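You operate a simulated robot arm through the tools that you are given. There is no shell and no other tool. Be economical: measure what you need, move in short steps, check, and stop when the job is done.

You run a simulated two-armed robot. Do the job below in one go: nothing can be reset, and whatever is moved stays where it is left.

TASK
Fetch the strap from the blue chest and crimp a cap on it.
Fine: hold the lid open (the OPEN pad opens it) to lift it out; tray in, press the CAP pad for a cap, hold both run pads; leave it in the press, the lid closed and the other straps on their mat. Set down upright: what you pick out.

Only the result counts: the job must be done as asked and must still hold three seconds after the hand-in. Knocking over, shifting, dropping, spilling or breaking anything else fails it. Lids that push on must go on centred and level and be pressed home; caps that screw on are set level and turned clockwise until they are tight.

THE ROBOT
Two 7-joint arms with two-finger parallel grippers on one trunk, on a base that drives. Base frame: it is fixed to the floor where the robot stands at the start and does not move with it; the origin is under the middle of the robot, x ahead of it, y to its left, z up; the surface under the hand at the start is at about z = 80. Readings come in cm, degrees, newtons and seconds.
The left shoulder is at the start at [6.2, 19.9, 112.9], the right one opposite. With the tool pointing down near the work surface each hand reaches from about 26 to 70 cm from the robot's upright axis, wherever it stands, measured 20 degrees to its own side. Places, roughly: cap pad [70, 90, 100]; grey press tray [50, 90, 80]; inside of the blue chest [60, -20, 80]; left run pad [50, 110, 80]; nest of the press tray [50, 90, 80]; open pad [50, 0, 80]; right run pad [50, 70, 80]. Payload 1.57 kg a hand.
Tool frame (each hand has its own): the origin (TCP) lies between the finger pads and is the grasp point; the fingertips stand 3 cm ahead of it; z points along the fingers, y is the line along which they close. The gripper opens to 11 cm. The fingers are 2.4 cm wide and 1.2 cm thick; the gripper's body (4.8 by 11.2 cm) begins 7.8 cm behind the TCP.
Orientation is that of the tool frame in the base frame, as a unit quaternion [x, y, z, w]. With the fingers straight down and closing along the base's y, the tool's x points along the base's -x, its y along +y and its z along -z.

THE INTERFACE
- The arms move only by the tool jog_arm. It takes "left_steps", "right_steps" or both (then of equal length, played together; a hand with none holds still); each is a list of rows, each a list of 3 entries, a list of its own where there are three numbers: the finger opening in cm, from 0 to 11, then the shift along the tool's x, y, z in cm, then the turn, a rotation vector about the tool's x, y, z in degrees. In form: [[jaw, [tx, ty, tz], [rx, ry, rz]], ...]. A call has 1 to 20 rows; each row is the pose to reach, as a shift and turn from the pose commanded when the call began, along the tool's axes at that moment. Each row takes 0.2 s and may step no farther than 5 cm and 8.6 degrees from the row before; otherwise, or with a gripper value out of range, the whole call is refused. Where a pose cannot be reached the arm comes as near as it can. A force on the tool above 90 N (or 10 N above the force at the start of the call, whichever is more), or a blocked arm, ends the call early, and 0.2 s more pass. The fingers move at their own pace (about 7.2 cm/s each) and stop on an object; they squeeze with about 35 N. The grip force told is the motor's: it shows also when the fingers shut on nothing. Time passes only in rows, and 0.2 s behind the last, so rows that repeat a pose let the fingers close. The reply holds the time, the measured pose of the TCP, the force on the tool along the base axes, the opening and the grip force, in the units named above and with some noise, with the torque about the TCP (base axes, N m) and any sound that the robot's microphone picked up.
- Cameras (640 x 400 px; columns grow to the right, rows downward): "scene" is now at [9.73, 2.15, 170.08]; the picture's right is [0.31, -0.95, 0.00], its down [-0.82, -0.27, -0.51] and it looks along [0.48, 0.16, -0.86] (base axes); focal length 274 px, centre (320, 200). "left" rides on the left gripper at [7, -1.6, -14.1] in its tool frame; the picture's right is [0.23, 0.97, 0.00], its down [-0.85, 0.20, -0.48] and it looks along [-0.47, 0.11, 0.88] (tool axes); focal length 222 px, centre (320, 200). "right" rides on the right gripper at [7, 1.6, -14.1] in its tool frame; the picture's right is [-0.23, 0.97, 0.00], its down [-0.85, -0.20, -0.48] and it looks along [-0.47, -0.11, 0.88] (tool axes); focal length 222 px, centre (320, 200). There is no depth. A picture from a camera that has moved, and an enlarged one, comes with that camera's place and axes in the base frame and with its lens.
- get_image(camera): a new picture of that camera. No time passes.
- raise_lower(by): slides the trunk up (or, below 0, down) by that many cm; the arms and the scene camera ride with it, the base frame stays. It gives what a move gives, with no picture.
- roll_base(legs): drives the robot by 1 to 6 legs, each [ahead, left, turn to the left] in cm, cm and degrees, along the robot's own axes; the way and the turn of a leg run together, so that a leg with both is an arc; at most 150 cm and 180 degrees a leg. The arms and the cameras ride along, it lands a little off, and it stops where it bumps. It gives what a move gives.
- pan_tilt(pan, tilt): turns the head with the scene camera to pan (to the left, within 86 degrees either way) and tilt (down, from -29 to 69), counted from straight ahead of the robot. It gives what a move gives.
- zoom(camera, box): a new picture of the part [left, top, right, bottom] of that camera's present view, enlarged. No time passes.
- sign_off(): hands the job in; it is judged then, once.

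Go step by step. Nothing tells you exact positions but the pictures and the camera data: compare them with the known pose of the tool, close in by small moves and look again before you grip or let go. The budget is 120 turns and 108 pictures, counting those below and the enlarged ones. Unless the task says otherwise, let go and move clear before handing in, and close with one line.

The tools are called after ">>>" as name(argument=value, ...) on one line, values as JSON. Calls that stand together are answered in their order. jog_arm: Moves the arms, as the interface text tells. Its arguments: {"type":"object","properties":{"left_steps":{"type":"array","items":{"type":"array"}},"right_steps":{"type":"array","items":{"type":"array"}}},"required":[]} The other tools are called the same way: raise_lower (by) slides the trunk up or down; roll_base (legs) drives the base; pan_tilt (pan, tilt) turns the head that bears the scene camera; get_image (camera) takes a picture; zoom (camera, box) takes an enlarged picture of a part of a camera's view; sign_off () hands the job in.

At the start:

```text
clock: 0.0
left_ee_pos: [38.27, 46.29, 106.17]
left_tool_rot: [0.0, 1.0, 0.0, -0.001]
left_force: [0.4, 0.0, 0.2]
left_wrist_torque: [-0.02, -0.01, -0.03]
left_gripper_width: 11.0
left_finger_force: 0.0
right_ee_pos: [45.01, 1.89, 110.16]
right_tool_rot: [0.0, 1.0, 0.0, -0.001]
right_force: [0.4, 0.4, 0.5]
right_wrist_torque: [0.02, 0.0, 0.0]
right_gripper_width: 11.01
right_finger_force: 0.2
trunk travel left (down, up): [-72.5, 26.5]
robot x, y, heading: [0.4, 0.28, 0.1]
head pan, tilt: [18.0, 59.2]
```

scene: 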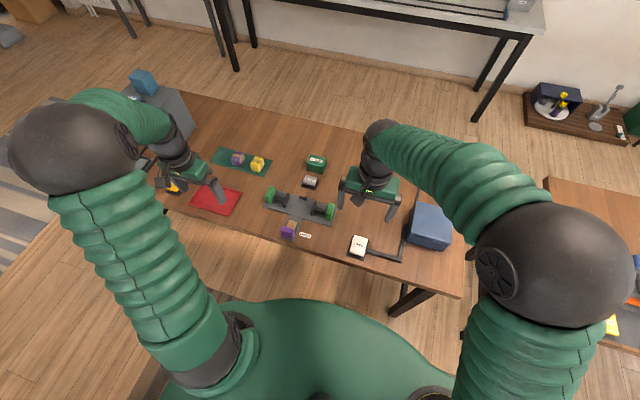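
right: 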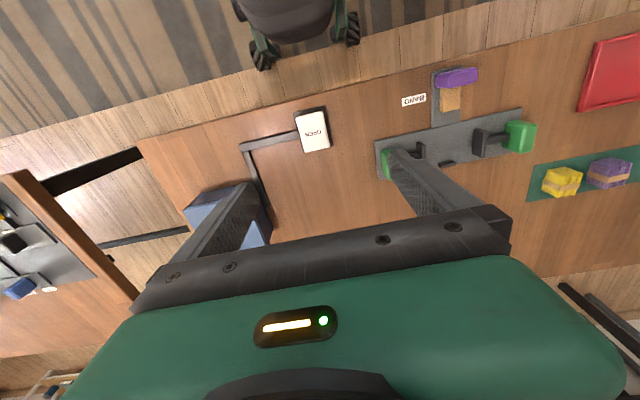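
left: 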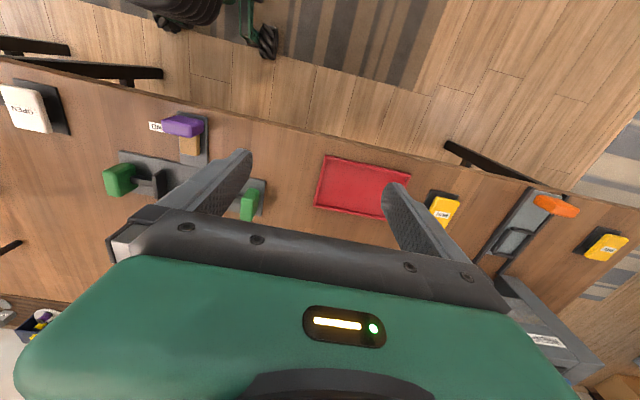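

I see a table with the blue chest at the right, the OPEN pad, a green fixture, mats, a red tray and the press at the left. I'll look closer first.

>>> zoom(camera="scene", box=[200, 130, 360, 250])

>>> zoom(camera="scene", box=[320, 170, 480, 290])

>>> zoom(camera="left", box=[380, 130, 640, 380])

>>> zoom(camera="right", box=[140, 50, 640, 280])

```text
3.33 times, centred on (280, 190) of scene
camera zoom: at [9.73, 2.15, 170.08], right [0.31, -0.95, 0.0], down [-0.82, -0.27, -0.51], along [0.48, 0.16, -0.86], focal length 913 px, centre (453, 233)
```

zoom: 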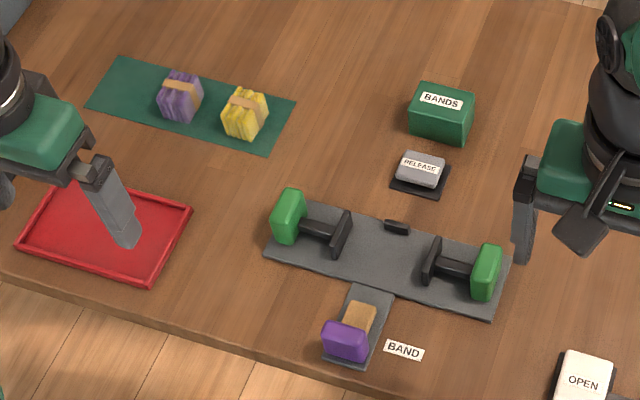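

```text
3.33 times, centred on (400, 230) of scene
camera zoom: at [9.73, 2.15, 170.08], right [0.31, -0.95, 0.0], down [-0.82, -0.27, -0.51], along [0.48, 0.16, -0.86], focal length 913 px, centre (53, 100)
```

zoom: 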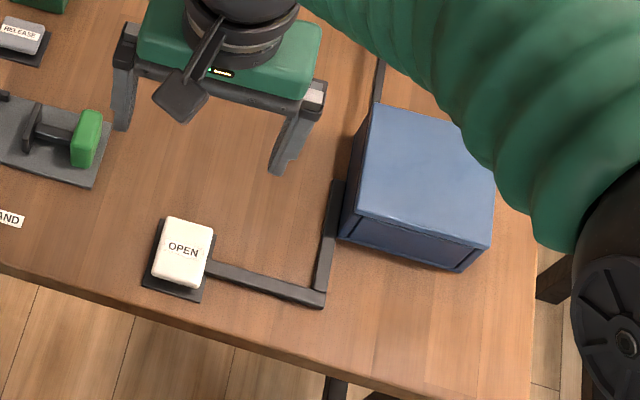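

```text
1.60 times, centred on (510, 255) of left
camera zoom: at [31.3, 44.73, 120.4], right [-0.23, 0.97, 0.0], down [0.86, 0.2, 0.48], along [0.46, 0.11, -0.88], focal length 355 px, centre (16, 112)
```

zoom: 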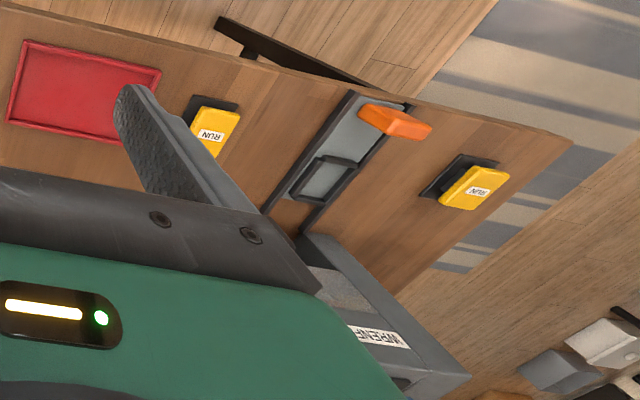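

```text
1.28 times, centred on (390, 165) of right
camera zoom: at [37.91, 3.54, 124.11], right [0.23, 0.97, 0.0], down [0.86, -0.2, 0.48], along [0.47, -0.11, -0.88], focal length 284 px, centre (230, 245)
```

zoom: 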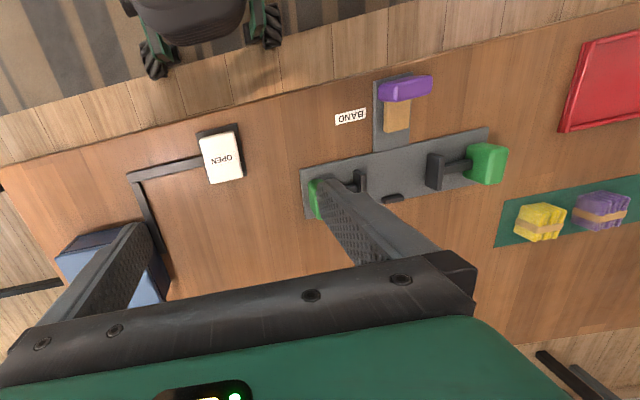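

The OPEN pad is near (45, 0) and the chest near (55, -18). I'll shift the base to the right so both are between the arms, then move the right hand back to see the chest.

>>> roll_base(legs=[[0, -10, 0]])

>>> pan_tilt(pan=-10, tilt=50)

>>> get_image(camera="scene")

>>> get_image(camera="right")

```text
clock: 1.1
left_ee_pos: [38.3, 39.94, 104.84]
left_tool_rot: [-0.002, 1.0, -0.014, -0.001]
left_force: [0.6, 0.2, -0.1]
left_wrist_torque: [-0.08, -0.01, -0.03]
left_gripper_width: 11.0
left_finger_force: 0.1
right_ee_pos: [44.86, -4.25, 109.95]
right_tool_rot: [-0.004, 1.0, -0.014, 0.0]
right_force: [-0.5, 1.9, -0.5]
right_wrist_torque: [-0.16, 0.02, 0.04]
right_gripper_width: 11.03
right_finger_force: 0.0
trunk travel left (down, up): [-72.5, 26.5]
robot x, y, heading: [0.26, -9.37, 0.1]
head pan, tilt: [18.0, 59.2]
```

```text
clock: 2.1
left_ee_pos: [38.03, 38.36, 105.86]
left_tool_rot: [-0.003, 1.0, -0.005, 0.0]
left_force: [-0.6, 0.6, 0.6]
left_wrist_torque: [0.03, -0.05, 0.04]
left_gripper_width: 11.0
left_finger_force: 0.1
right_ee_pos: [44.64, -5.93, 110.11]
right_tool_rot: [-0.003, 1.0, -0.005, 0.0]
right_force: [-0.8, 0.5, 0.1]
right_wrist_torque: [-0.02, -0.01, 0.02]
right_gripper_width: 11.0
right_finger_force: 0.1
trunk travel left (down, up): [-72.5, 26.5]
robot x, y, heading: [0.12, -9.17, 0.2]
head pan, tilt: [-10.0, 50.0]
```

```text
100 pictures are left
camera scene: at [10.87, -7.7, 171.25], right [-0.17, -0.99, 0.02], down [-0.76, 0.12, -0.64], along [0.63, -0.12, -0.77], focal length 274 px, centre (320, 200)
```

scene: 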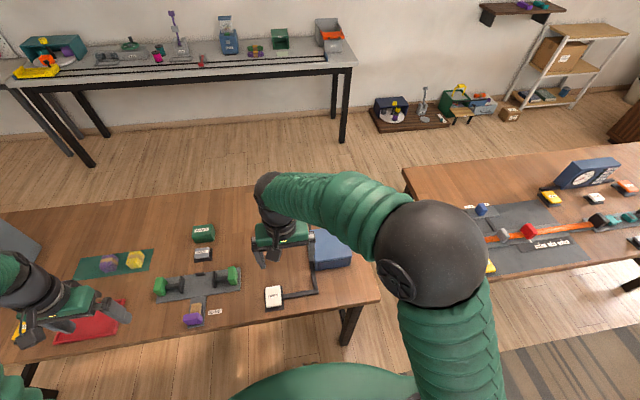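

```text
99 pictures are left
camera right: at [37.56, -4.18, 124.12], right [0.22, 0.98, -0.01], down [0.86, -0.19, 0.48], along [0.47, -0.12, -0.88], focal length 222 px, centre (320, 200)
```

right: 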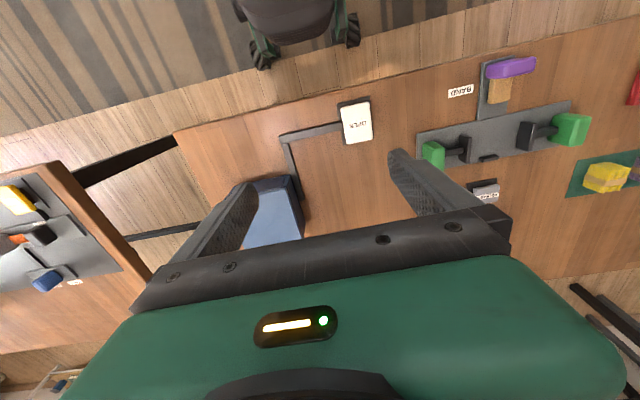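

I'll clear the right hand to the right and bring the left hand toward the OPEN pad, closing its fingers.

>>> jog_arm(right_steps=[[11, [0, -4, -1], [0, 0, 0]], [11, [0, -8, -2], [0, 0, 0]], [11, [2, -12, -3], [0, 0, 0]], [11, [5, -16, -4], [0, 0, 0]], [11, [8, -19, -5], [0, 0, 0]], [11, [10, -22, -6], [0, 0, 0]], [11, [10, -22, -6], [0, 0, 0]], [11, [10, -22, -6], [0, 0, 0]]], left_steps=[[8, [0, 0, 0], [0, 0, 0]], [6, [-1, -4, 0], [0, 0, 0]], [4, [-2, -8, 0], [0, 0, 0]], [2, [-3, -12.5, 0], [0, 0, 0]], [0, [-4, -17, 0], [0, 0, 0]], [0, [-5, -21.5, 0], [0, 0, 0]], [0, [-6, -26, 0], [0, 0, 0]], [0, [-7, -30, 0], [0, 0, 0]]])

>>> pan_tilt(pan=-10, tilt=58)

>>> get_image(camera="scene")

>>> get_image(camera="right")

>>> get_image(camera="left")

```text
refused: row 4 steps farther than a row can; nothing moved
```

```text
clock: 2.8
left_ee_pos: [38.05, 38.38, 105.72]
left_tool_rot: [-0.002, 1.0, -0.005, 0.0]
left_force: [0.2, 0.0, -0.1]
left_wrist_torque: [-0.06, -0.01, -0.01]
left_gripper_width: 10.99
left_finger_force: 0.1
right_ee_pos: [44.73, -5.94, 110.04]
right_tool_rot: [-0.004, 1.0, -0.005, 0.001]
right_force: [0.1, 1.0, -0.8]
right_wrist_torque: [-0.05, 0.01, 0.02]
right_gripper_width: 11.0
right_finger_force: 0.0
trunk travel left (down, up): [-72.5, 26.5]
robot x, y, heading: [0.15, -9.12, 0.2]
head pan, tilt: [-10.0, 58.0]
```

```text
98 pictures are left
camera scene: at [10.12, -8.5, 170.24], right [-0.17, -0.98, 0.01], down [-0.84, 0.14, -0.53], along [0.52, -0.1, -0.85], focal length 274 px, centre (320, 200)
```

scene: 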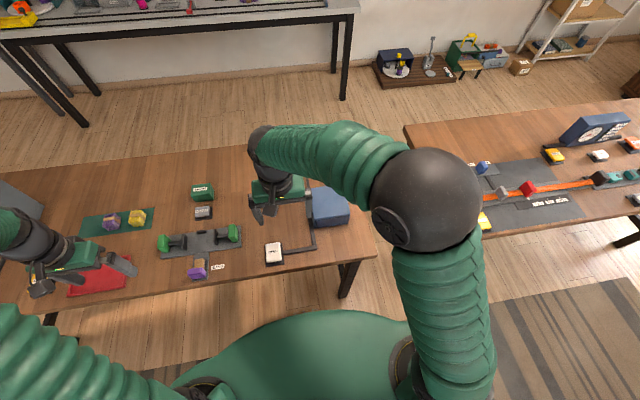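

```text
97 pictures are left
camera right: at [37.6, -4.15, 124.13], right [0.22, 0.98, -0.01], down [0.86, -0.19, 0.48], along [0.47, -0.11, -0.88], focal length 222 px, centre (320, 200)
```

right: 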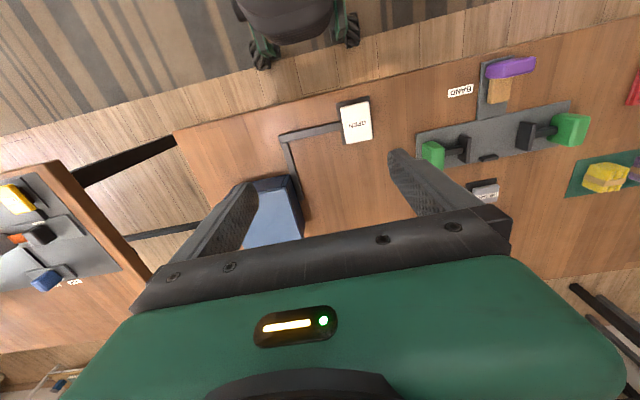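

```text
96 pictures are left
camera left: at [30.96, 36.94, 119.96], right [-0.23, 0.97, -0.01], down [0.85, 0.21, 0.48], along [0.47, 0.1, -0.88], focal length 222 px, centre (320, 200)
```

left: 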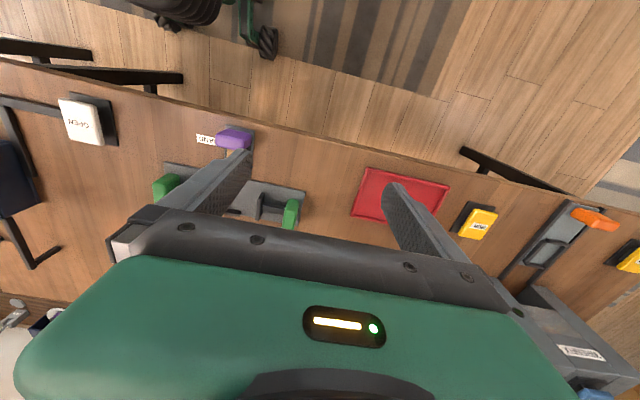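

A row stepped too far (just over 5 cm). I repeat it with smaller steps.

>>> jog_arm(right_steps=[[11, [0, -3.5, -1], [0, 0, 0]], [11, [1, -7, -2], [0, 0, 0]], [11, [2, -10.5, -3], [0, 0, 0]], [11, [4, -14, -4], [0, 0, 0]], [11, [6, -17, -5], [0, 0, 0]], [11, [8, -20, -6], [0, 0, 0]], [11, [8, -22, -6], [0, 0, 0]], [11, [8, -22, -6], [0, 0, 0]]], left_steps=[[8, [0, 0, 0], [0, 0, 0]], [6, [-1, -4, 0], [0, 0, 0]], [4, [-2, -8, 0], [0, 0, 0]], [2, [-3, -12.5, 0], [0, 0, 0]], [0, [-4, -17, 0], [0, 0, 0]], [0, [-5, -21.5, 0], [0, 0, 0]], [0, [-6, -26, 0], [0, 0, 0]], [0, [-7, -30, 0], [0, 0, 0]]])

```text
clock: 4.6
left_ee_pos: [45.62, 7.51, 106.01]
left_tool_rot: [-0.003, 1.0, 0.0, -0.001]
left_force: [0.9, 0.6, -1.0]
left_wrist_torque: [0.0, 0.02, 0.01]
left_gripper_width: 0.0
left_finger_force: 21.2
right_ee_pos: [37.0, -29.32, 116.18]
right_tool_rot: [-0.002, 1.0, -0.001, 0.0]
right_force: [0.3, -0.2, -1.1]
right_wrist_torque: [0.02, -0.05, 0.02]
right_gripper_width: 11.0
right_finger_force: 0.1
trunk travel left (down, up): [-72.5, 26.5]
robot x, y, heading: [-0.18, -9.25, 0.1]
head pan, tilt: [-10.0, 58.0]
```

Now a look at the chest with the right hand aside.

>>> get_image(camera="scene")

>>> get_image(camera="right")

>>> get_image(camera="left")

```text
95 pictures are left
camera scene: at [10.21, -10.23, 170.23], right [-0.17, -0.98, 0.0], down [-0.84, 0.14, -0.53], along [0.52, -0.09, -0.85], focal length 274 px, centre (320, 200)
```

scene: 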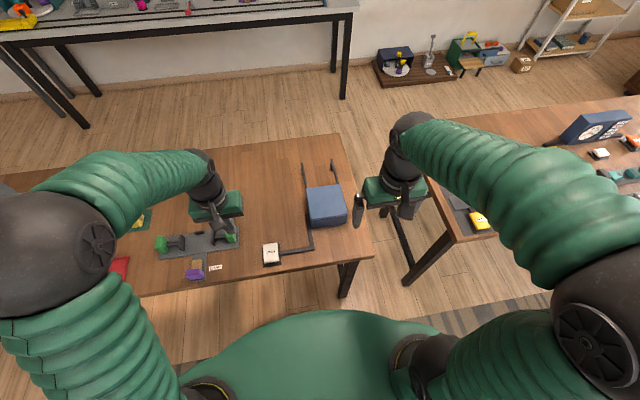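

```text
94 pictures are left
camera right: at [29.85, -27.63, 130.36], right [0.22, 0.98, 0.0], down [0.86, -0.19, 0.48], along [0.47, -0.11, -0.88], focal length 222 px, centre (320, 200)
```

right: 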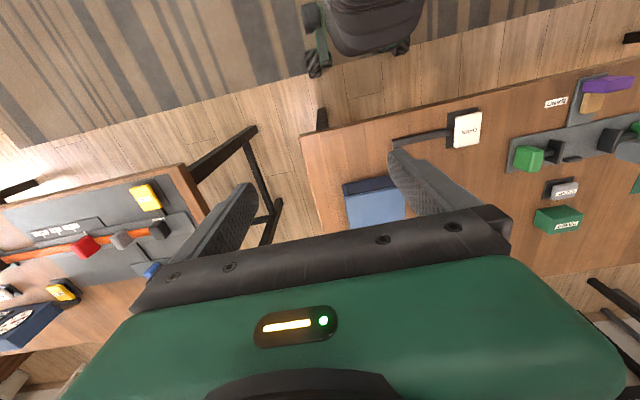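

```text
93 pictures are left
camera left: at [38.56, 5.92, 120.23], right [-0.23, 0.97, 0.0], down [0.85, 0.2, 0.48], along [0.46, 0.11, -0.88], focal length 222 px, centre (320, 200)
```

left: 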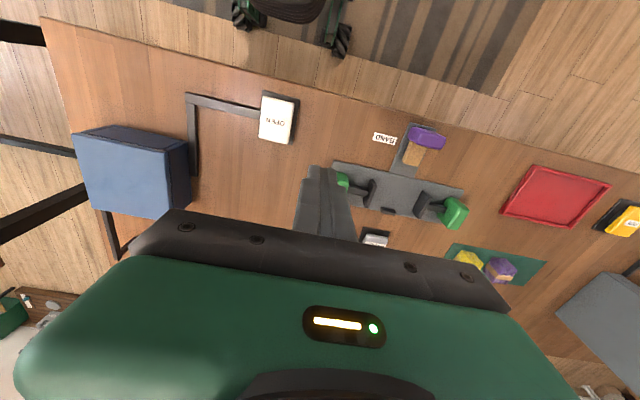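

The OPEN pad is at about (45.2, 0.5), and the chest lid's centre is near (59.5, -21, 86). I lower the left hand over the pad.

>>> jog_arm(left_steps=[[0, [0.2, -3.5, 2], [0, 0, 0]], [0, [0.4, -7, 4], [0, 0, 0]], [0, [0.4, -7, 8], [0, 0, 0]], [0, [0.4, -7, 12], [0, 0, 0]], [0, [0.4, -7, 15], [0, 0, 0]], [0, [0.4, -7, 15], [0, 0, 0]]])

>>> get_image(camera="left")

>>> zoom(camera="scene", box=[200, 130, 400, 280])

```text
clock: 6.0
left_ee_pos: [44.86, 0.09, 91.31]
left_tool_rot: [-0.001, 1.0, 0.001, 0.001]
left_force: [0.1, 0.1, -0.7]
left_wrist_torque: [-0.04, -0.01, -0.03]
left_gripper_width: 0.02
left_finger_force: 20.8
right_ee_pos: [36.79, -29.64, 116.34]
right_tool_rot: [-0.003, 1.0, 0.0, 0.002]
right_force: [-0.3, 0.1, -0.7]
right_wrist_torque: [0.01, -0.01, -0.01]
right_gripper_width: 11.0
right_finger_force: 0.0
trunk travel left (down, up): [-72.5, 26.5]
robot x, y, heading: [-0.15, -8.95, 0.2]
head pan, tilt: [-10.0, 58.0]
```

```text
92 pictures are left
camera left: at [37.77, -1.51, 105.33], right [-0.23, 0.97, 0.0], down [0.85, 0.2, 0.48], along [0.47, 0.11, -0.88], focal length 222 px, centre (320, 200)
```

left: 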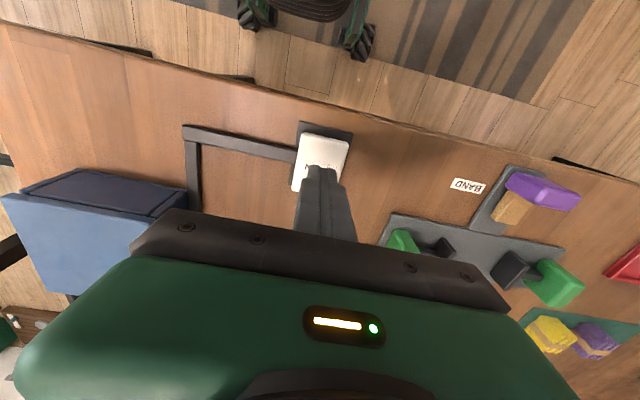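

```text
2.67 times, centred on (300, 205) of scene
camera zoom: at [10.03, -10.85, 170.24], right [-0.17, -0.98, 0.0], down [-0.84, 0.15, -0.53], along [0.52, -0.09, -0.85], focal length 730 px, centre (373, 187)
```

zoom: 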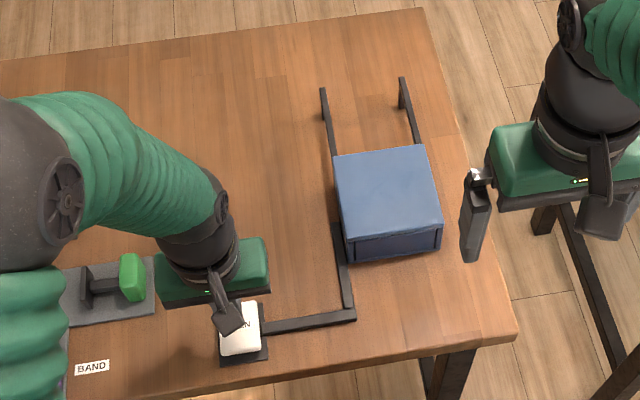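

The pad is under the fingertips; the lid seems to slide back on rails. Pressing now.

>>> jog_arm(left_steps=[[0, [0, 0.2, 2], [0, 0, 0]], [0, [0, 0.2, 4], [0, 0, 0]], [0, [0, 0.2, 4.5], [0, 0, 0]], [0, [0, 0.2, 5], [0, 0, 0]], [0, [0, 0.2, 5.5], [0, 0, 0]], [0, [0, 0.2, 6], [0, 0, 0]], [0, [0, 0.2, 6], [0, 0, 0]]])

>>> zoom(camera="scene", box=[200, 130, 400, 280])

```text
clock: 7.6
left_ee_pos: [44.77, 0.19, 85.33]
left_tool_rot: [-0.002, 1.0, 0.001, 0.0]
left_force: [2.4, 1.2, 3.0]
left_wrist_torque: [0.01, -0.02, -0.02]
left_gripper_width: 0.0
left_finger_force: 21.0
right_ee_pos: [36.89, -29.62, 116.27]
right_tool_rot: [-0.003, 1.0, 0.001, 0.001]
right_force: [0.5, 0.6, -0.1]
right_wrist_torque: [-0.01, 0.02, 0.0]
right_gripper_width: 11.0
right_finger_force: 0.2
trunk travel left (down, up): [-72.5, 26.5]
robot x, y, heading: [-0.31, -9.25, 0.3]
head pan, tilt: [-10.0, 58.0]
```

```text
2.67 times, centred on (300, 205) of scene
camera zoom: at [10.1, -10.71, 170.24], right [-0.17, -0.98, 0.0], down [-0.84, 0.15, -0.53], along [0.52, -0.09, -0.85], focal length 730 px, centre (373, 187)
```

zoom: 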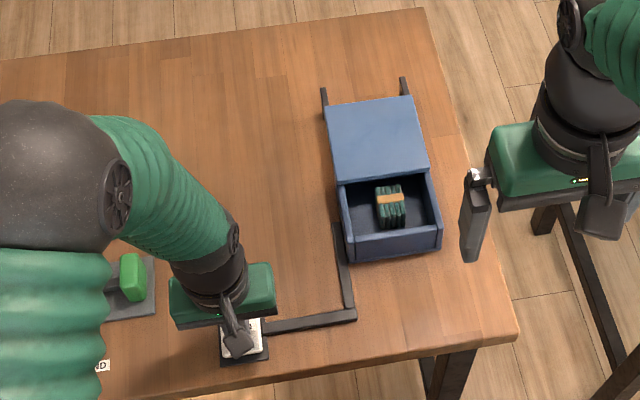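

The lid is sliding back with a green strap bundle inside. I press a little more.

>>> jog_arm(left_steps=[[0, [0, 0, 0.4], [0, 0, 0]], [0, [0, 0, 0.7], [0, 0, 0]], [0, [0, 0, 0.7], [0, 0, 0]], [0, [0, 0, 0.7], [0, 0, 0]], [0, [0, 0, 0.7], [0, 0, 0]]])

>>> zoom(camera="scene", box=[280, 140, 360, 230])

>>> zoom(camera="left", box=[0, 100, 360, 320])

```text
clock: 8.8
left_ee_pos: [44.8, 0.2, 84.71]
left_tool_rot: [-0.002, 1.0, 0.001, 0.001]
left_force: [3.9, 2.3, 8.1]
left_wrist_torque: [0.08, -0.09, 0.03]
left_gripper_width: 0.01
left_finger_force: 22.0
right_ee_pos: [36.9, -29.55, 116.25]
right_tool_rot: [-0.002, 1.0, 0.001, 0.0]
right_force: [-0.5, -0.4, -0.3]
right_wrist_torque: [-0.01, 0.0, 0.0]
right_gripper_width: 11.01
right_finger_force: 0.1
trunk travel left (down, up): [-72.5, 26.5]
robot x, y, heading: [0.12, -9.62, 0.0]
head pan, tilt: [-10.0, 58.0]
```

```text
4.44 times, centred on (320, 185) of scene
camera zoom: at [10.06, -10.68, 170.24], right [-0.17, -0.98, 0.0], down [-0.84, 0.15, -0.53], along [0.52, -0.09, -0.85], focal length 1217 px, centre (320, 267)
```

zoom: 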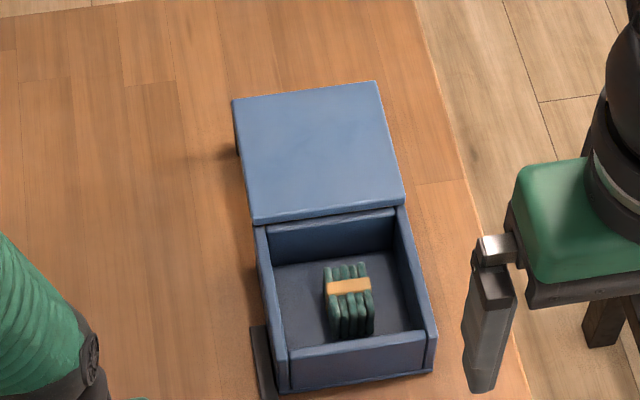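

```text
1.78 times, centred on (180, 210) of left
camera zoom: at [37.64, -1.49, 98.85], right [-0.23, 0.97, 0.0], down [0.85, 0.2, 0.48], along [0.47, 0.11, -0.88], focal length 395 px, centre (569, 182)
```

zoom: 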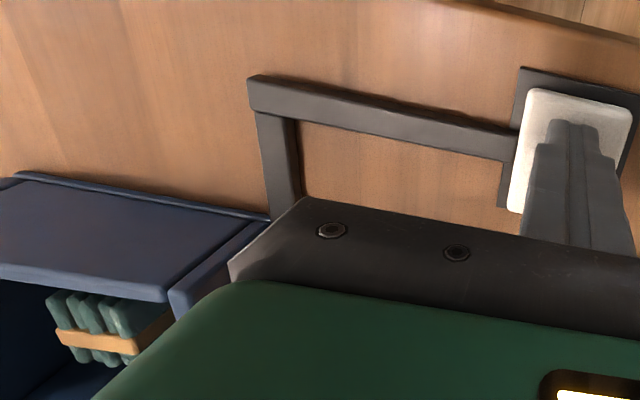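

The lid is fully open and the green bundle stands near (59, -21.5). I bring the right hand above it.

>>> jog_arm(right_steps=[[9, [-4, 1.5, 0], [0, 0, 0]], [8, [-8, 3, 1], [0, 0, 0]], [6.5, [-12, 4.5, 3], [0, 0, 0]], [6.5, [-16, 6, 5], [0, 0, 0]], [6.5, [-19, 7, 8], [0, 0, 0]], [6.5, [-21, 7.8, 11], [0, 0, 0]], [6.5, [-22.1, 8.1, 15], [0, 0, 0]], [6.5, [-22.1, 8.1, 18], [0, 0, 0]], [6.5, [-22.1, 8.1, 18], [0, 0, 0]]])

>>> get_image(camera="right")

>>> zoom(camera="scene", box=[280, 140, 360, 230])

>>> zoom(camera="left", box=[0, 150, 240, 320])

```text
clock: 10.8
left_ee_pos: [44.59, 0.15, 84.73]
left_tool_rot: [-0.002, 1.0, 0.002, 0.0]
left_force: [-3.6, -0.7, 6.0]
left_wrist_torque: [-0.07, 0.14, 0.04]
left_gripper_width: 0.01
left_finger_force: 21.3
right_ee_pos: [59.02, -21.05, 98.26]
right_tool_rot: [-0.003, 1.0, 0.001, 0.001]
right_force: [-0.2, 0.1, 0.5]
right_wrist_torque: [0.01, 0.0, 0.03]
right_gripper_width: 6.48
right_finger_force: 0.1
trunk travel left (down, up): [-72.5, 26.5]
robot x, y, heading: [0.02, -9.17, 0.3]
head pan, tilt: [-10.0, 58.0]
```

```text
87 pictures are left
camera right: at [51.88, -19.63, 112.34], right [0.22, 0.97, 0.0], down [0.86, -0.2, 0.48], along [0.47, -0.1, -0.88], focal length 222 px, centre (320, 200)
```

right: 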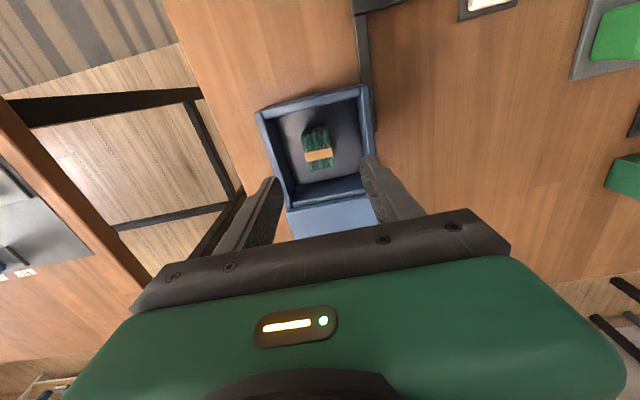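

```text
4.44 times, centred on (320, 185) of scene
camera zoom: at [10.07, -10.73, 170.24], right [-0.17, -0.98, 0.0], down [-0.84, 0.15, -0.53], along [0.52, -0.09, -0.85], focal length 1217 px, centre (320, 267)
```

zoom: 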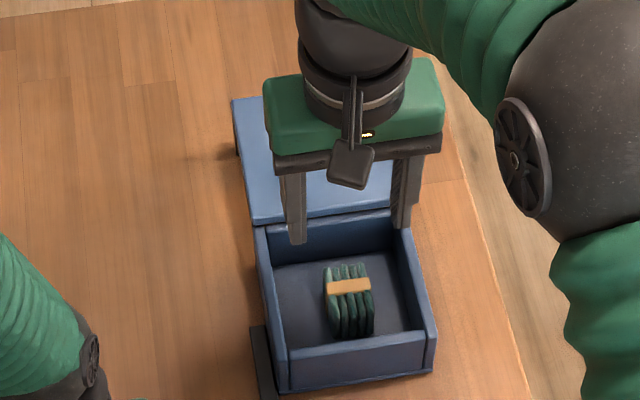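

```text
2.35 times, centred on (120, 235) of left
camera zoom: at [37.57, -1.53, 98.86], right [-0.23, 0.97, 0.0], down [0.85, 0.2, 0.48], along [0.47, 0.11, -0.88], focal length 523 px, centre (791, 118)
```

zoom: 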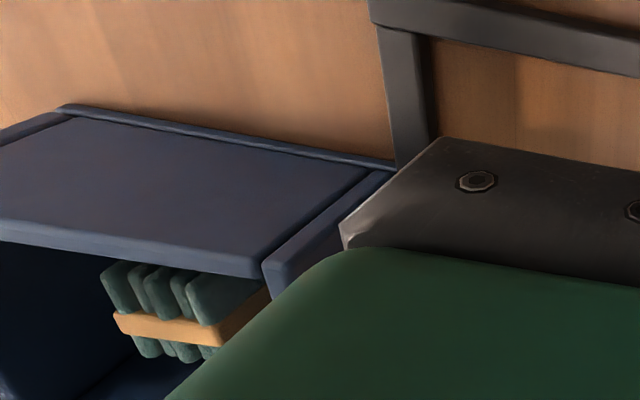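

>>> zoom(camera="right", box=[240, 70, 400, 220])

```text
2.67 times, centred on (320, 145) of right
camera zoom: at [51.88, -19.63, 112.34], right [0.22, 0.97, 0.0], down [0.86, -0.2, 0.48], along [0.47, -0.1, -0.88], focal length 592 px, centre (320, 347)
```

zoom: 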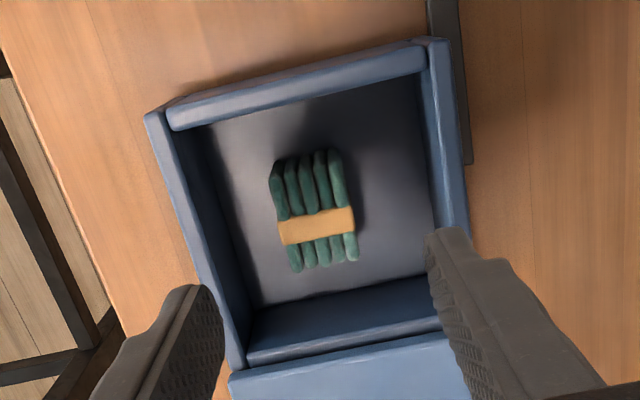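

The bundle is about 3.7 cm wide, near (60.4, -21.3), turned about 4°. I lower with open fingers around it.

>>> jog_arm(right_steps=[[6.8, [-1.4, -0.35, 3], [0, 0, 4]], [6.8, [-1.4, -0.35, 7], [0, 0, 4]], [6.8, [-1.4, -0.35, 10], [0, 0, 4]], [6.8, [-1.4, -0.35, 12], [0, 0, 4]], [6.8, [-1.4, -0.35, 12], [0, 0, 4]]])

>>> zoom(camera="right", box=[200, 60, 440, 260])

>>> zoom(camera="scene", box=[280, 140, 360, 230])

```text
clock: 12.0
left_ee_pos: [44.76, 0.03, 84.65]
left_tool_rot: [-0.002, 1.0, 0.0, 0.001]
left_force: [-2.4, -0.8, 6.1]
left_wrist_torque: [-0.03, 0.07, 0.0]
left_gripper_width: 0.0
left_finger_force: 21.5
right_ee_pos: [60.38, -21.72, 86.07]
right_tool_rot: [0.032, 0.999, 0.001, 0.001]
right_force: [0.4, -0.3, -0.4]
right_wrist_torque: [0.01, 0.0, -0.01]
right_gripper_width: 6.81
right_finger_force: 0.1
trunk travel left (down, up): [-72.5, 26.5]
robot x, y, heading: [-0.07, -9.07, 0.0]
head pan, tilt: [-10.0, 58.0]
```

```text
2.00 times, centred on (320, 160) of right
camera zoom: at [53.39, -19.53, 100.25], right [0.29, 0.96, 0.0], down [0.84, -0.26, 0.48], along [0.46, -0.14, -0.88], focal length 444 px, centre (320, 280)
```

zoom: 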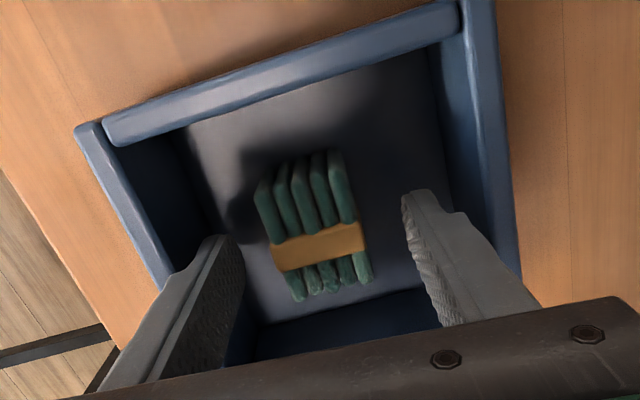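

```text
4.44 times, centred on (320, 185) of scene
camera zoom: at [10.11, -10.72, 170.23], right [-0.17, -0.98, 0.0], down [-0.84, 0.15, -0.53], along [0.52, -0.09, -0.85], focal length 1217 px, centre (320, 267)
```

zoom: 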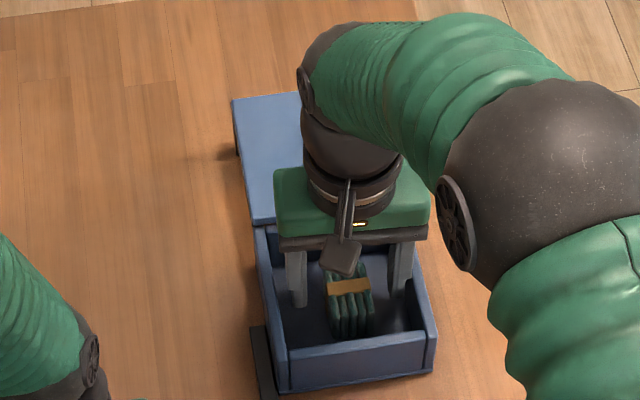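

Fingers straddle the bundle centrally. I go down a bit and close.

>>> jog_arm(right_steps=[[6.8, [0, 0, 0.7], [0, 0, 0]], [6.8, [0, 0, 1.3], [0, 0, 0]], [6.8, [0, 0, 1.6], [0, 0, 0]], [5.5, [0, 0, 1.6], [0, 0, 0]], [4.5, [0, 0, 1.6], [0, 0, 0]], [3.8, [0, 0, 1.6], [0, 0, 0]], [3, [0, 0, 1.6], [0, 0, 0]], [2, [0, 0, 1.6], [0, 0, 0]], [2, [0, 0, 1.6], [0, 0, 0]]])

>>> zoom(camera="right", box=[200, 60, 440, 260])

```text
clock: 14.0
left_ee_pos: [44.74, 0.1, 84.64]
left_tool_rot: [-0.001, 1.0, 0.001, 0.0]
left_force: [-1.1, -1.0, 6.5]
left_wrist_torque: [0.01, 0.08, -0.01]
left_gripper_width: 0.0
left_finger_force: 21.4
right_ee_pos: [60.28, -21.57, 84.56]
right_tool_rot: [0.033, 0.999, 0.002, 0.001]
right_force: [0.7, 0.2, 0.4]
right_wrist_torque: [-0.03, 0.02, 0.02]
right_gripper_width: 3.58
right_finger_force: 35.0
trunk travel left (down, up): [-72.5, 26.5]
robot x, y, heading: [-0.3, -9.19, 0.4]
head pan, tilt: [-10.0, 58.0]
```

```text
2.00 times, centred on (320, 160) of right
camera zoom: at [53.29, -19.5, 98.65], right [0.29, 0.96, 0.0], down [0.84, -0.26, 0.48], along [0.46, -0.14, -0.88], focal length 444 px, centre (320, 280)
```

zoom: 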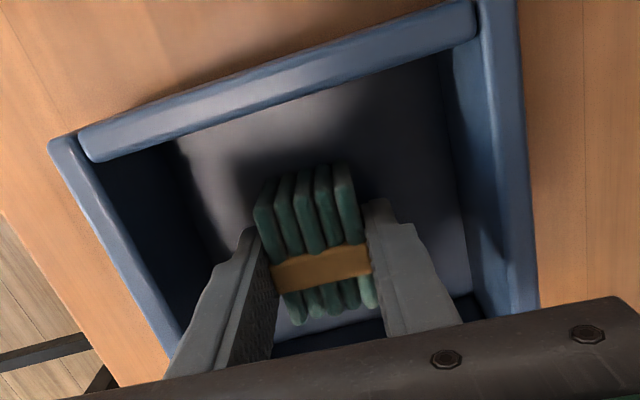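

Gripped at 3.58 cm. Lifting straight up.

>>> jog_arm(right_steps=[[2, [0, 0, -2], [0, 0, 0]], [2, [0, 0, -6], [0, 0, 0]], [2, [0, 0, -10], [0, 0, 0]], [2, [0, 0, -14], [0, 0, 0]], [2, [0, 0, -18], [0, 0, 0]], [2, [0, 0, -22], [0, 0, 0]], [2, [0, 0, -22], [0, 0, 0]]])

>>> get_image(camera="right")

>>> zoom(camera="scene", box=[240, 100, 380, 240])

```text
clock: 15.6
left_ee_pos: [44.72, 0.06, 84.7]
left_tool_rot: [-0.002, 1.0, 0.001, 0.0]
left_force: [-0.6, -0.9, 7.4]
left_wrist_torque: [-0.03, 0.05, 0.04]
left_gripper_width: 0.03
left_finger_force: 20.9
right_ee_pos: [60.54, -21.56, 106.18]
right_tool_rot: [0.032, 0.999, 0.001, 0.001]
right_force: [-0.1, -1.3, -0.5]
right_wrist_torque: [0.02, 0.0, 0.03]
right_gripper_width: 1.98
right_finger_force: 0.1
trunk travel left (down, up): [-72.5, 26.5]
robot x, y, heading: [-0.28, -9.24, 0.1]
head pan, tilt: [-10.0, 58.0]
```

```text
80 pictures are left
camera right: at [53.47, -19.49, 120.2], right [0.29, 0.96, 0.0], down [0.84, -0.26, 0.48], along [0.46, -0.14, -0.88], focal length 222 px, centre (320, 200)
```

right: 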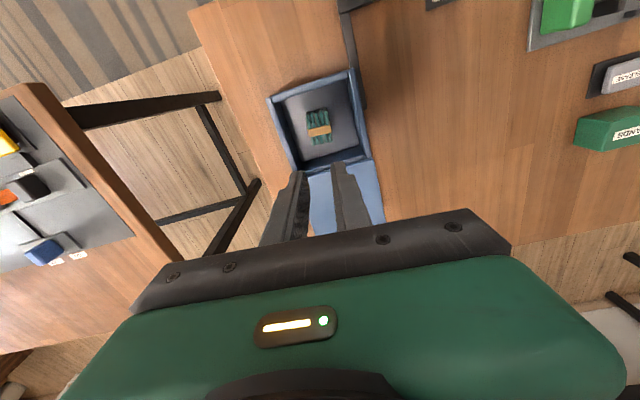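

```text
2.86 times, centred on (310, 170) of scene
camera zoom: at [10.14, -10.73, 170.24], right [-0.17, -0.98, 0.0], down [-0.84, 0.15, -0.53], along [0.52, -0.09, -0.85], focal length 783 px, centre (349, 286)
```

zoom: 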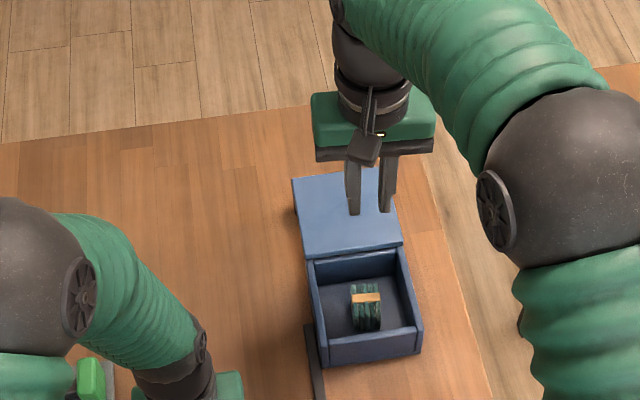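

It slipped out and stands where it was; the grip was too high. I'll go back down and probe deeper, in small steps.

>>> jog_arm(right_steps=[[6.8, [0, 0, 2], [0, 0, 0]], [6.8, [0.1, 0, 7], [0, 0, 0]], [6.8, [0.1, 0, 12], [0, 0, 0]], [6.8, [0.1, 0, 16], [0, 0, 0]], [6.8, [0.1, 0, 19], [0, 0, 0]], [6.8, [0.1, 0, 21], [0, 0, 0]], [6.8, [0.1, 0, 22], [0, 0, 0]], [6.8, [0.1, 0, 22], [0, 0, 0]]])

>>> jog_arm(right_steps=[[6.8, [0, 0, 0.3], [0, 0, 0]], [6.8, [0, 0, 0.5], [0, 0, 0]], [6.8, [0, 0, 0.5], [0, 0, 0]]])

>>> get_image(camera="right")

```text
clock: 17.4
left_ee_pos: [44.33, 0.27, 85.0]
left_tool_rot: [-0.002, 1.0, 0.0, 0.002]
left_force: [1.7, -1.8, 3.9]
left_wrist_torque: [-0.02, -0.04, 0.01]
left_gripper_width: 0.0
left_finger_force: 21.1
right_ee_pos: [60.09, -21.65, 85.53]
right_tool_rot: [0.032, 0.999, 0.0, 0.009]
right_force: [-0.7, -0.9, 52.6]
right_wrist_torque: [-2.61, 0.22, 0.01]
right_gripper_width: 6.93
right_finger_force: 0.7
trunk travel left (down, up): [-72.5, 26.5]
robot x, y, heading: [0.47, -9.11, -0.1]
head pan, tilt: [-10.0, 58.0]
```

```text
clock: 18.2
left_ee_pos: [44.14, 0.27, 84.57]
left_tool_rot: [-0.002, 1.0, 0.003, -0.006]
left_force: [-27.1, 7.1, 48.5]
left_wrist_torque: [0.17, 0.31, 0.03]
left_gripper_width: 0.0
left_finger_force: 21.3
right_ee_pos: [59.81, -21.45, 83.73]
right_tool_rot: [0.031, 1.0, 0.002, -0.002]
right_force: [1.7, -0.3, 0.2]
right_wrist_torque: [0.06, 0.14, -0.01]
right_gripper_width: 6.78
right_finger_force: 0.1
trunk travel left (down, up): [-72.5, 26.5]
robot x, y, heading: [-0.12, -9.41, 0.0]
head pan, tilt: [-10.0, 58.0]
```

```text
78 pictures are left
camera right: at [52.92, -19.36, 97.86], right [0.29, 0.96, 0.0], down [0.84, -0.26, 0.47], along [0.45, -0.14, -0.88], focal length 222 px, centre (320, 200)
```

right: 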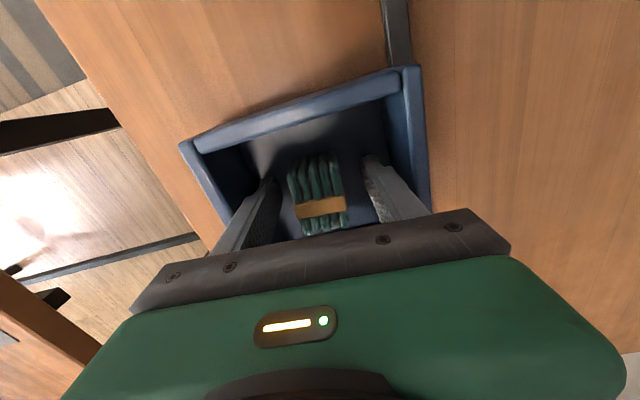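

>>> zoom(camera="scene", box=[240, 120, 380, 260])

>>> zoom(camera="right", box=[160, 50, 450, 250])

```text
2.86 times, centred on (310, 190) of scene
camera zoom: at [9.73, -10.61, 170.14], right [-0.17, -0.99, 0.0], down [-0.84, 0.15, -0.53], along [0.52, -0.09, -0.85], focal length 783 px, centre (349, 229)
```

zoom: 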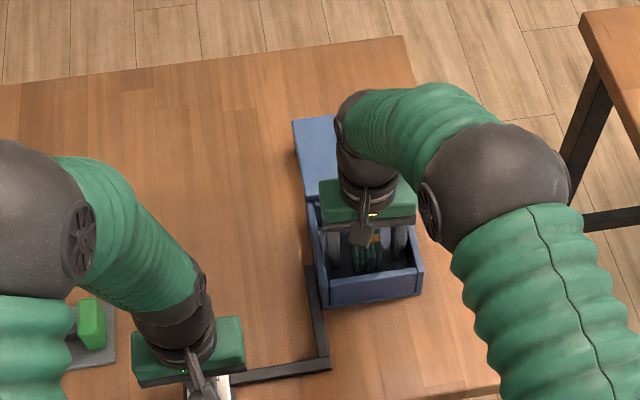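

```text
2.00 times, centred on (305, 150) of right
camera zoom: at [52.92, -19.36, 97.86], right [0.29, 0.96, 0.0], down [0.84, -0.26, 0.47], along [0.45, -0.14, -0.88], focal length 444 px, centre (350, 300)
```

zoom: 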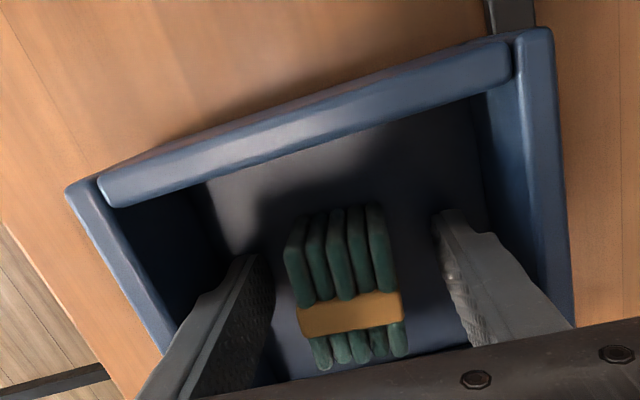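

Both fingers are inside with zero force. I shift 0.5 cm forward, close fully, and lift slowly by 1.5 cm to test.

>>> jog_arm(right_steps=[[6.8, [-0.5, -0.15, 0], [0, 0, 0]], [6.0, [-0.5, -0.15, 0], [0, 0, 0]], [5, [-0.5, -0.15, 0], [0, 0, 0]], [4, [-0.5, -0.15, 0], [0, 0, 0]], [2, [-0.5, -0.15, 0], [0, 0, 0]], [0, [-0.5, -0.15, 0], [0, 0, 0]], [0, [-0.5, -0.15, 0], [0, 0, 0]], [0, [-0.5, -0.15, 0], [0, 0, 0]], [0, [-0.5, -0.15, -0.3], [0, 0, 0]], [0, [-0.5, -0.15, -0.6], [0, 0, 0]], [0, [-0.5, -0.15, -0.9], [0, 0, 0]], [0, [-0.5, -0.15, -1.2], [0, 0, 0]], [0, [-0.5, -0.15, -1.5], [0, 0, 0]]])

>>> zoom(camera="right", box=[160, 50, 450, 250])

```text
clock: 21.0
left_ee_pos: [44.69, 0.11, 84.65]
left_tool_rot: [-0.002, 1.0, 0.001, 0.001]
left_force: [4.4, 0.1, 7.6]
left_wrist_torque: [-0.02, -0.09, -0.03]
left_gripper_width: 0.02
left_finger_force: 21.5
right_ee_pos: [60.84, -21.8, 85.49]
right_tool_rot: [0.032, 0.999, 0.001, 0.001]
right_force: [0.5, -0.7, -1.7]
right_wrist_torque: [0.01, 0.01, 0.01]
right_gripper_width: 3.53
right_finger_force: 35.1
trunk travel left (down, up): [-72.5, 26.5]
robot x, y, heading: [0.33, -9.22, 0.3]
head pan, tilt: [-10.0, 58.0]
```

```text
2.00 times, centred on (305, 150) of right
camera zoom: at [53.82, -19.75, 99.52], right [0.29, 0.96, 0.0], down [0.84, -0.26, 0.48], along [0.46, -0.14, -0.88], focal length 444 px, centre (350, 300)
```

zoom: 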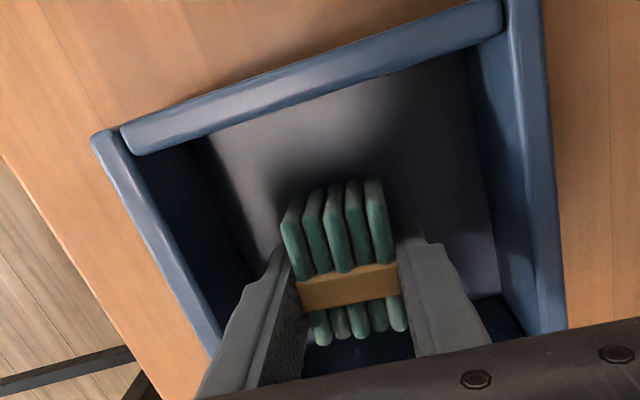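

It seems to lift (about 1.7 N of weight). I continue slowly.

>>> jog_arm(right_steps=[[0, [0, 0, -0.5], [0, 0, 0]], [0, [0, 0, -1.2], [0, 0, 0]], [0, [0, 0, -2], [0, 0, 0]], [0, [0, 0, -3], [0, 0, 0]], [0, [0, 0, -4], [0, 0, 0]], [0, [0, 0, -5], [0, 0, 0]], [0, [0, 0, -6], [0, 0, 0]], [0, [0, 0, -7], [0, 0, 0]], [0, [0, 0, -8], [0, 0, 0]], [0, [0, 0, -9], [0, 0, 0]], [0, [0, 0, -10], [0, 0, 0]], [0, [0, 0, -10], [0, 0, 0]]])

>>> get_image(camera="right")

>>> zoom(camera="scene", box=[240, 120, 380, 260])

```text
clock: 23.6
left_ee_pos: [44.69, 0.21, 84.55]
left_tool_rot: [-0.002, 1.0, 0.0, 0.0]
left_force: [3.8, 0.6, 9.0]
left_wrist_torque: [-0.05, -0.12, 0.02]
left_gripper_width: 0.01
left_finger_force: 21.4
right_ee_pos: [60.76, -21.78, 95.54]
right_tool_rot: [0.033, 0.999, 0.001, 0.001]
right_force: [-0.4, -0.2, 0.3]
right_wrist_torque: [0.0, 0.0, 0.01]
right_gripper_width: 3.53
right_finger_force: 35.0
trunk travel left (down, up): [-72.5, 26.5]
robot x, y, heading: [-0.01, -9.41, 0.4]
head pan, tilt: [-10.0, 58.0]
```

```text
74 pictures are left
camera right: at [53.69, -19.71, 109.57], right [0.29, 0.96, 0.0], down [0.84, -0.26, 0.48], along [0.46, -0.14, -0.88], focal length 222 px, centre (320, 200)
```

right: 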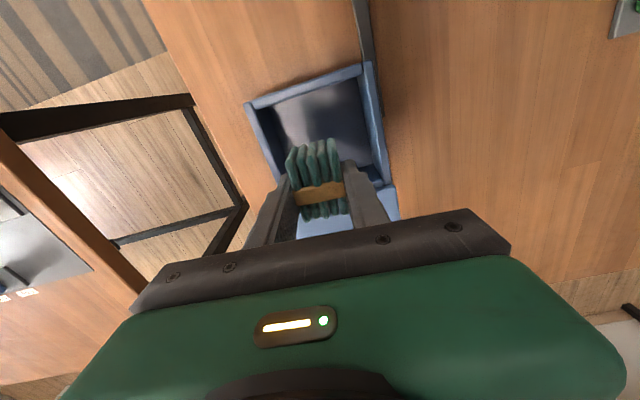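

```text
2.86 times, centred on (310, 190) of scene
camera zoom: at [10.24, -10.73, 170.23], right [-0.17, -0.98, 0.0], down [-0.84, 0.15, -0.53], along [0.52, -0.09, -0.85], focal length 783 px, centre (349, 229)
```

zoom: 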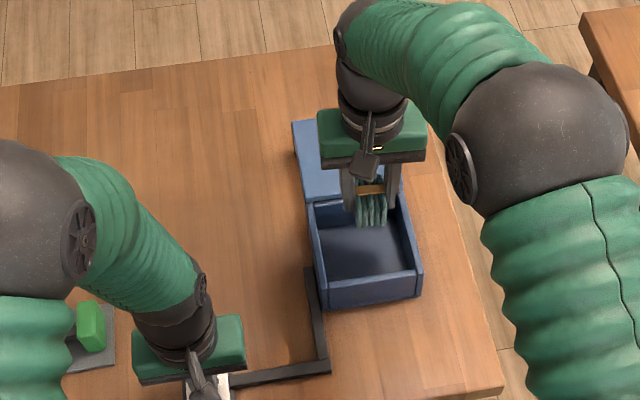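

The strap is held. I raise it further and then release the OPEN pad.

>>> jog_arm(right_steps=[[0, [0, 0, -1], [0, 0, 0]], [0, [0, 0, -2.5], [0, 0, 0]], [0, [0, 0, -4], [0, 0, 0]], [0, [0, 0, -5.5], [0, 0, 0]], [0, [0, 0, -7], [0, 0, 0]], [0, [0, 0, -8.5], [0, 0, 0]], [0, [0, 0, -10], [0, 0, 0]], [0, [0, 0, -11], [0, 0, 0]], [0, [0, 0, -11], [0, 0, 0]]])

>>> jog_arm(left_steps=[[0, [0, 0, -0.5], [0, 0, 0]], [0, [0, 0, -1.5], [0, 0, 0]], [0, [0, 0, -3], [0, 0, 0]], [0, [0, 0, -6], [0, 0, 0]], [0, [0, 0, -10], [0, 0, 0]], [0, [0, 0, -14], [0, 0, 0]], [0, [0, 0, -18], [0, 0, 0]], [0, [0, 0, -22], [0, 0, 0]], [0, [0, 0, -24], [0, 0, 0]], [0, [0, 0, -24], [0, 0, 0]]])

>>> get_image(camera="scene")

```text
clock: 25.6
left_ee_pos: [44.81, 0.03, 84.74]
left_tool_rot: [-0.002, 1.0, 0.0, -0.001]
left_force: [3.6, 0.2, 9.5]
left_wrist_torque: [-0.02, -0.11, -0.02]
left_gripper_width: 0.0
left_finger_force: 21.6
right_ee_pos: [60.65, -21.75, 106.45]
right_tool_rot: [0.032, 0.999, 0.001, 0.001]
right_force: [-0.4, -0.3, -0.7]
right_wrist_torque: [-0.01, 0.02, 0.01]
right_gripper_width: 3.54
right_finger_force: 34.7
trunk travel left (down, up): [-72.5, 26.5]
robot x, y, heading: [0.47, -9.34, 0.0]
head pan, tilt: [-10.0, 58.0]
```

```text
clock: 27.8
left_ee_pos: [44.84, 0.07, 108.55]
left_tool_rot: [-0.002, 1.0, 0.0, 0.0]
left_force: [0.3, -0.1, 0.0]
left_wrist_torque: [0.02, -0.02, -0.01]
left_gripper_width: 0.01
left_finger_force: 21.0
right_ee_pos: [60.69, -21.77, 106.41]
right_tool_rot: [0.032, 0.999, 0.001, 0.0]
right_force: [-0.3, -0.3, -0.2]
right_wrist_torque: [0.01, 0.04, 0.03]
right_gripper_width: 3.53
right_finger_force: 35.0
trunk travel left (down, up): [-72.5, 26.5]
robot x, y, heading: [-0.17, -9.11, 0.2]
head pan, tilt: [-10.0, 58.0]
```

```text
72 pictures are left
camera scene: at [10.29, -10.67, 170.22], right [-0.17, -0.98, 0.0], down [-0.84, 0.15, -0.53], along [0.52, -0.09, -0.85], focal length 274 px, centre (320, 200)
```

scene: 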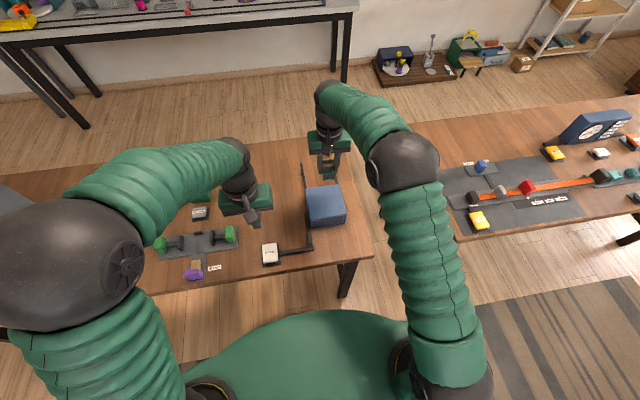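

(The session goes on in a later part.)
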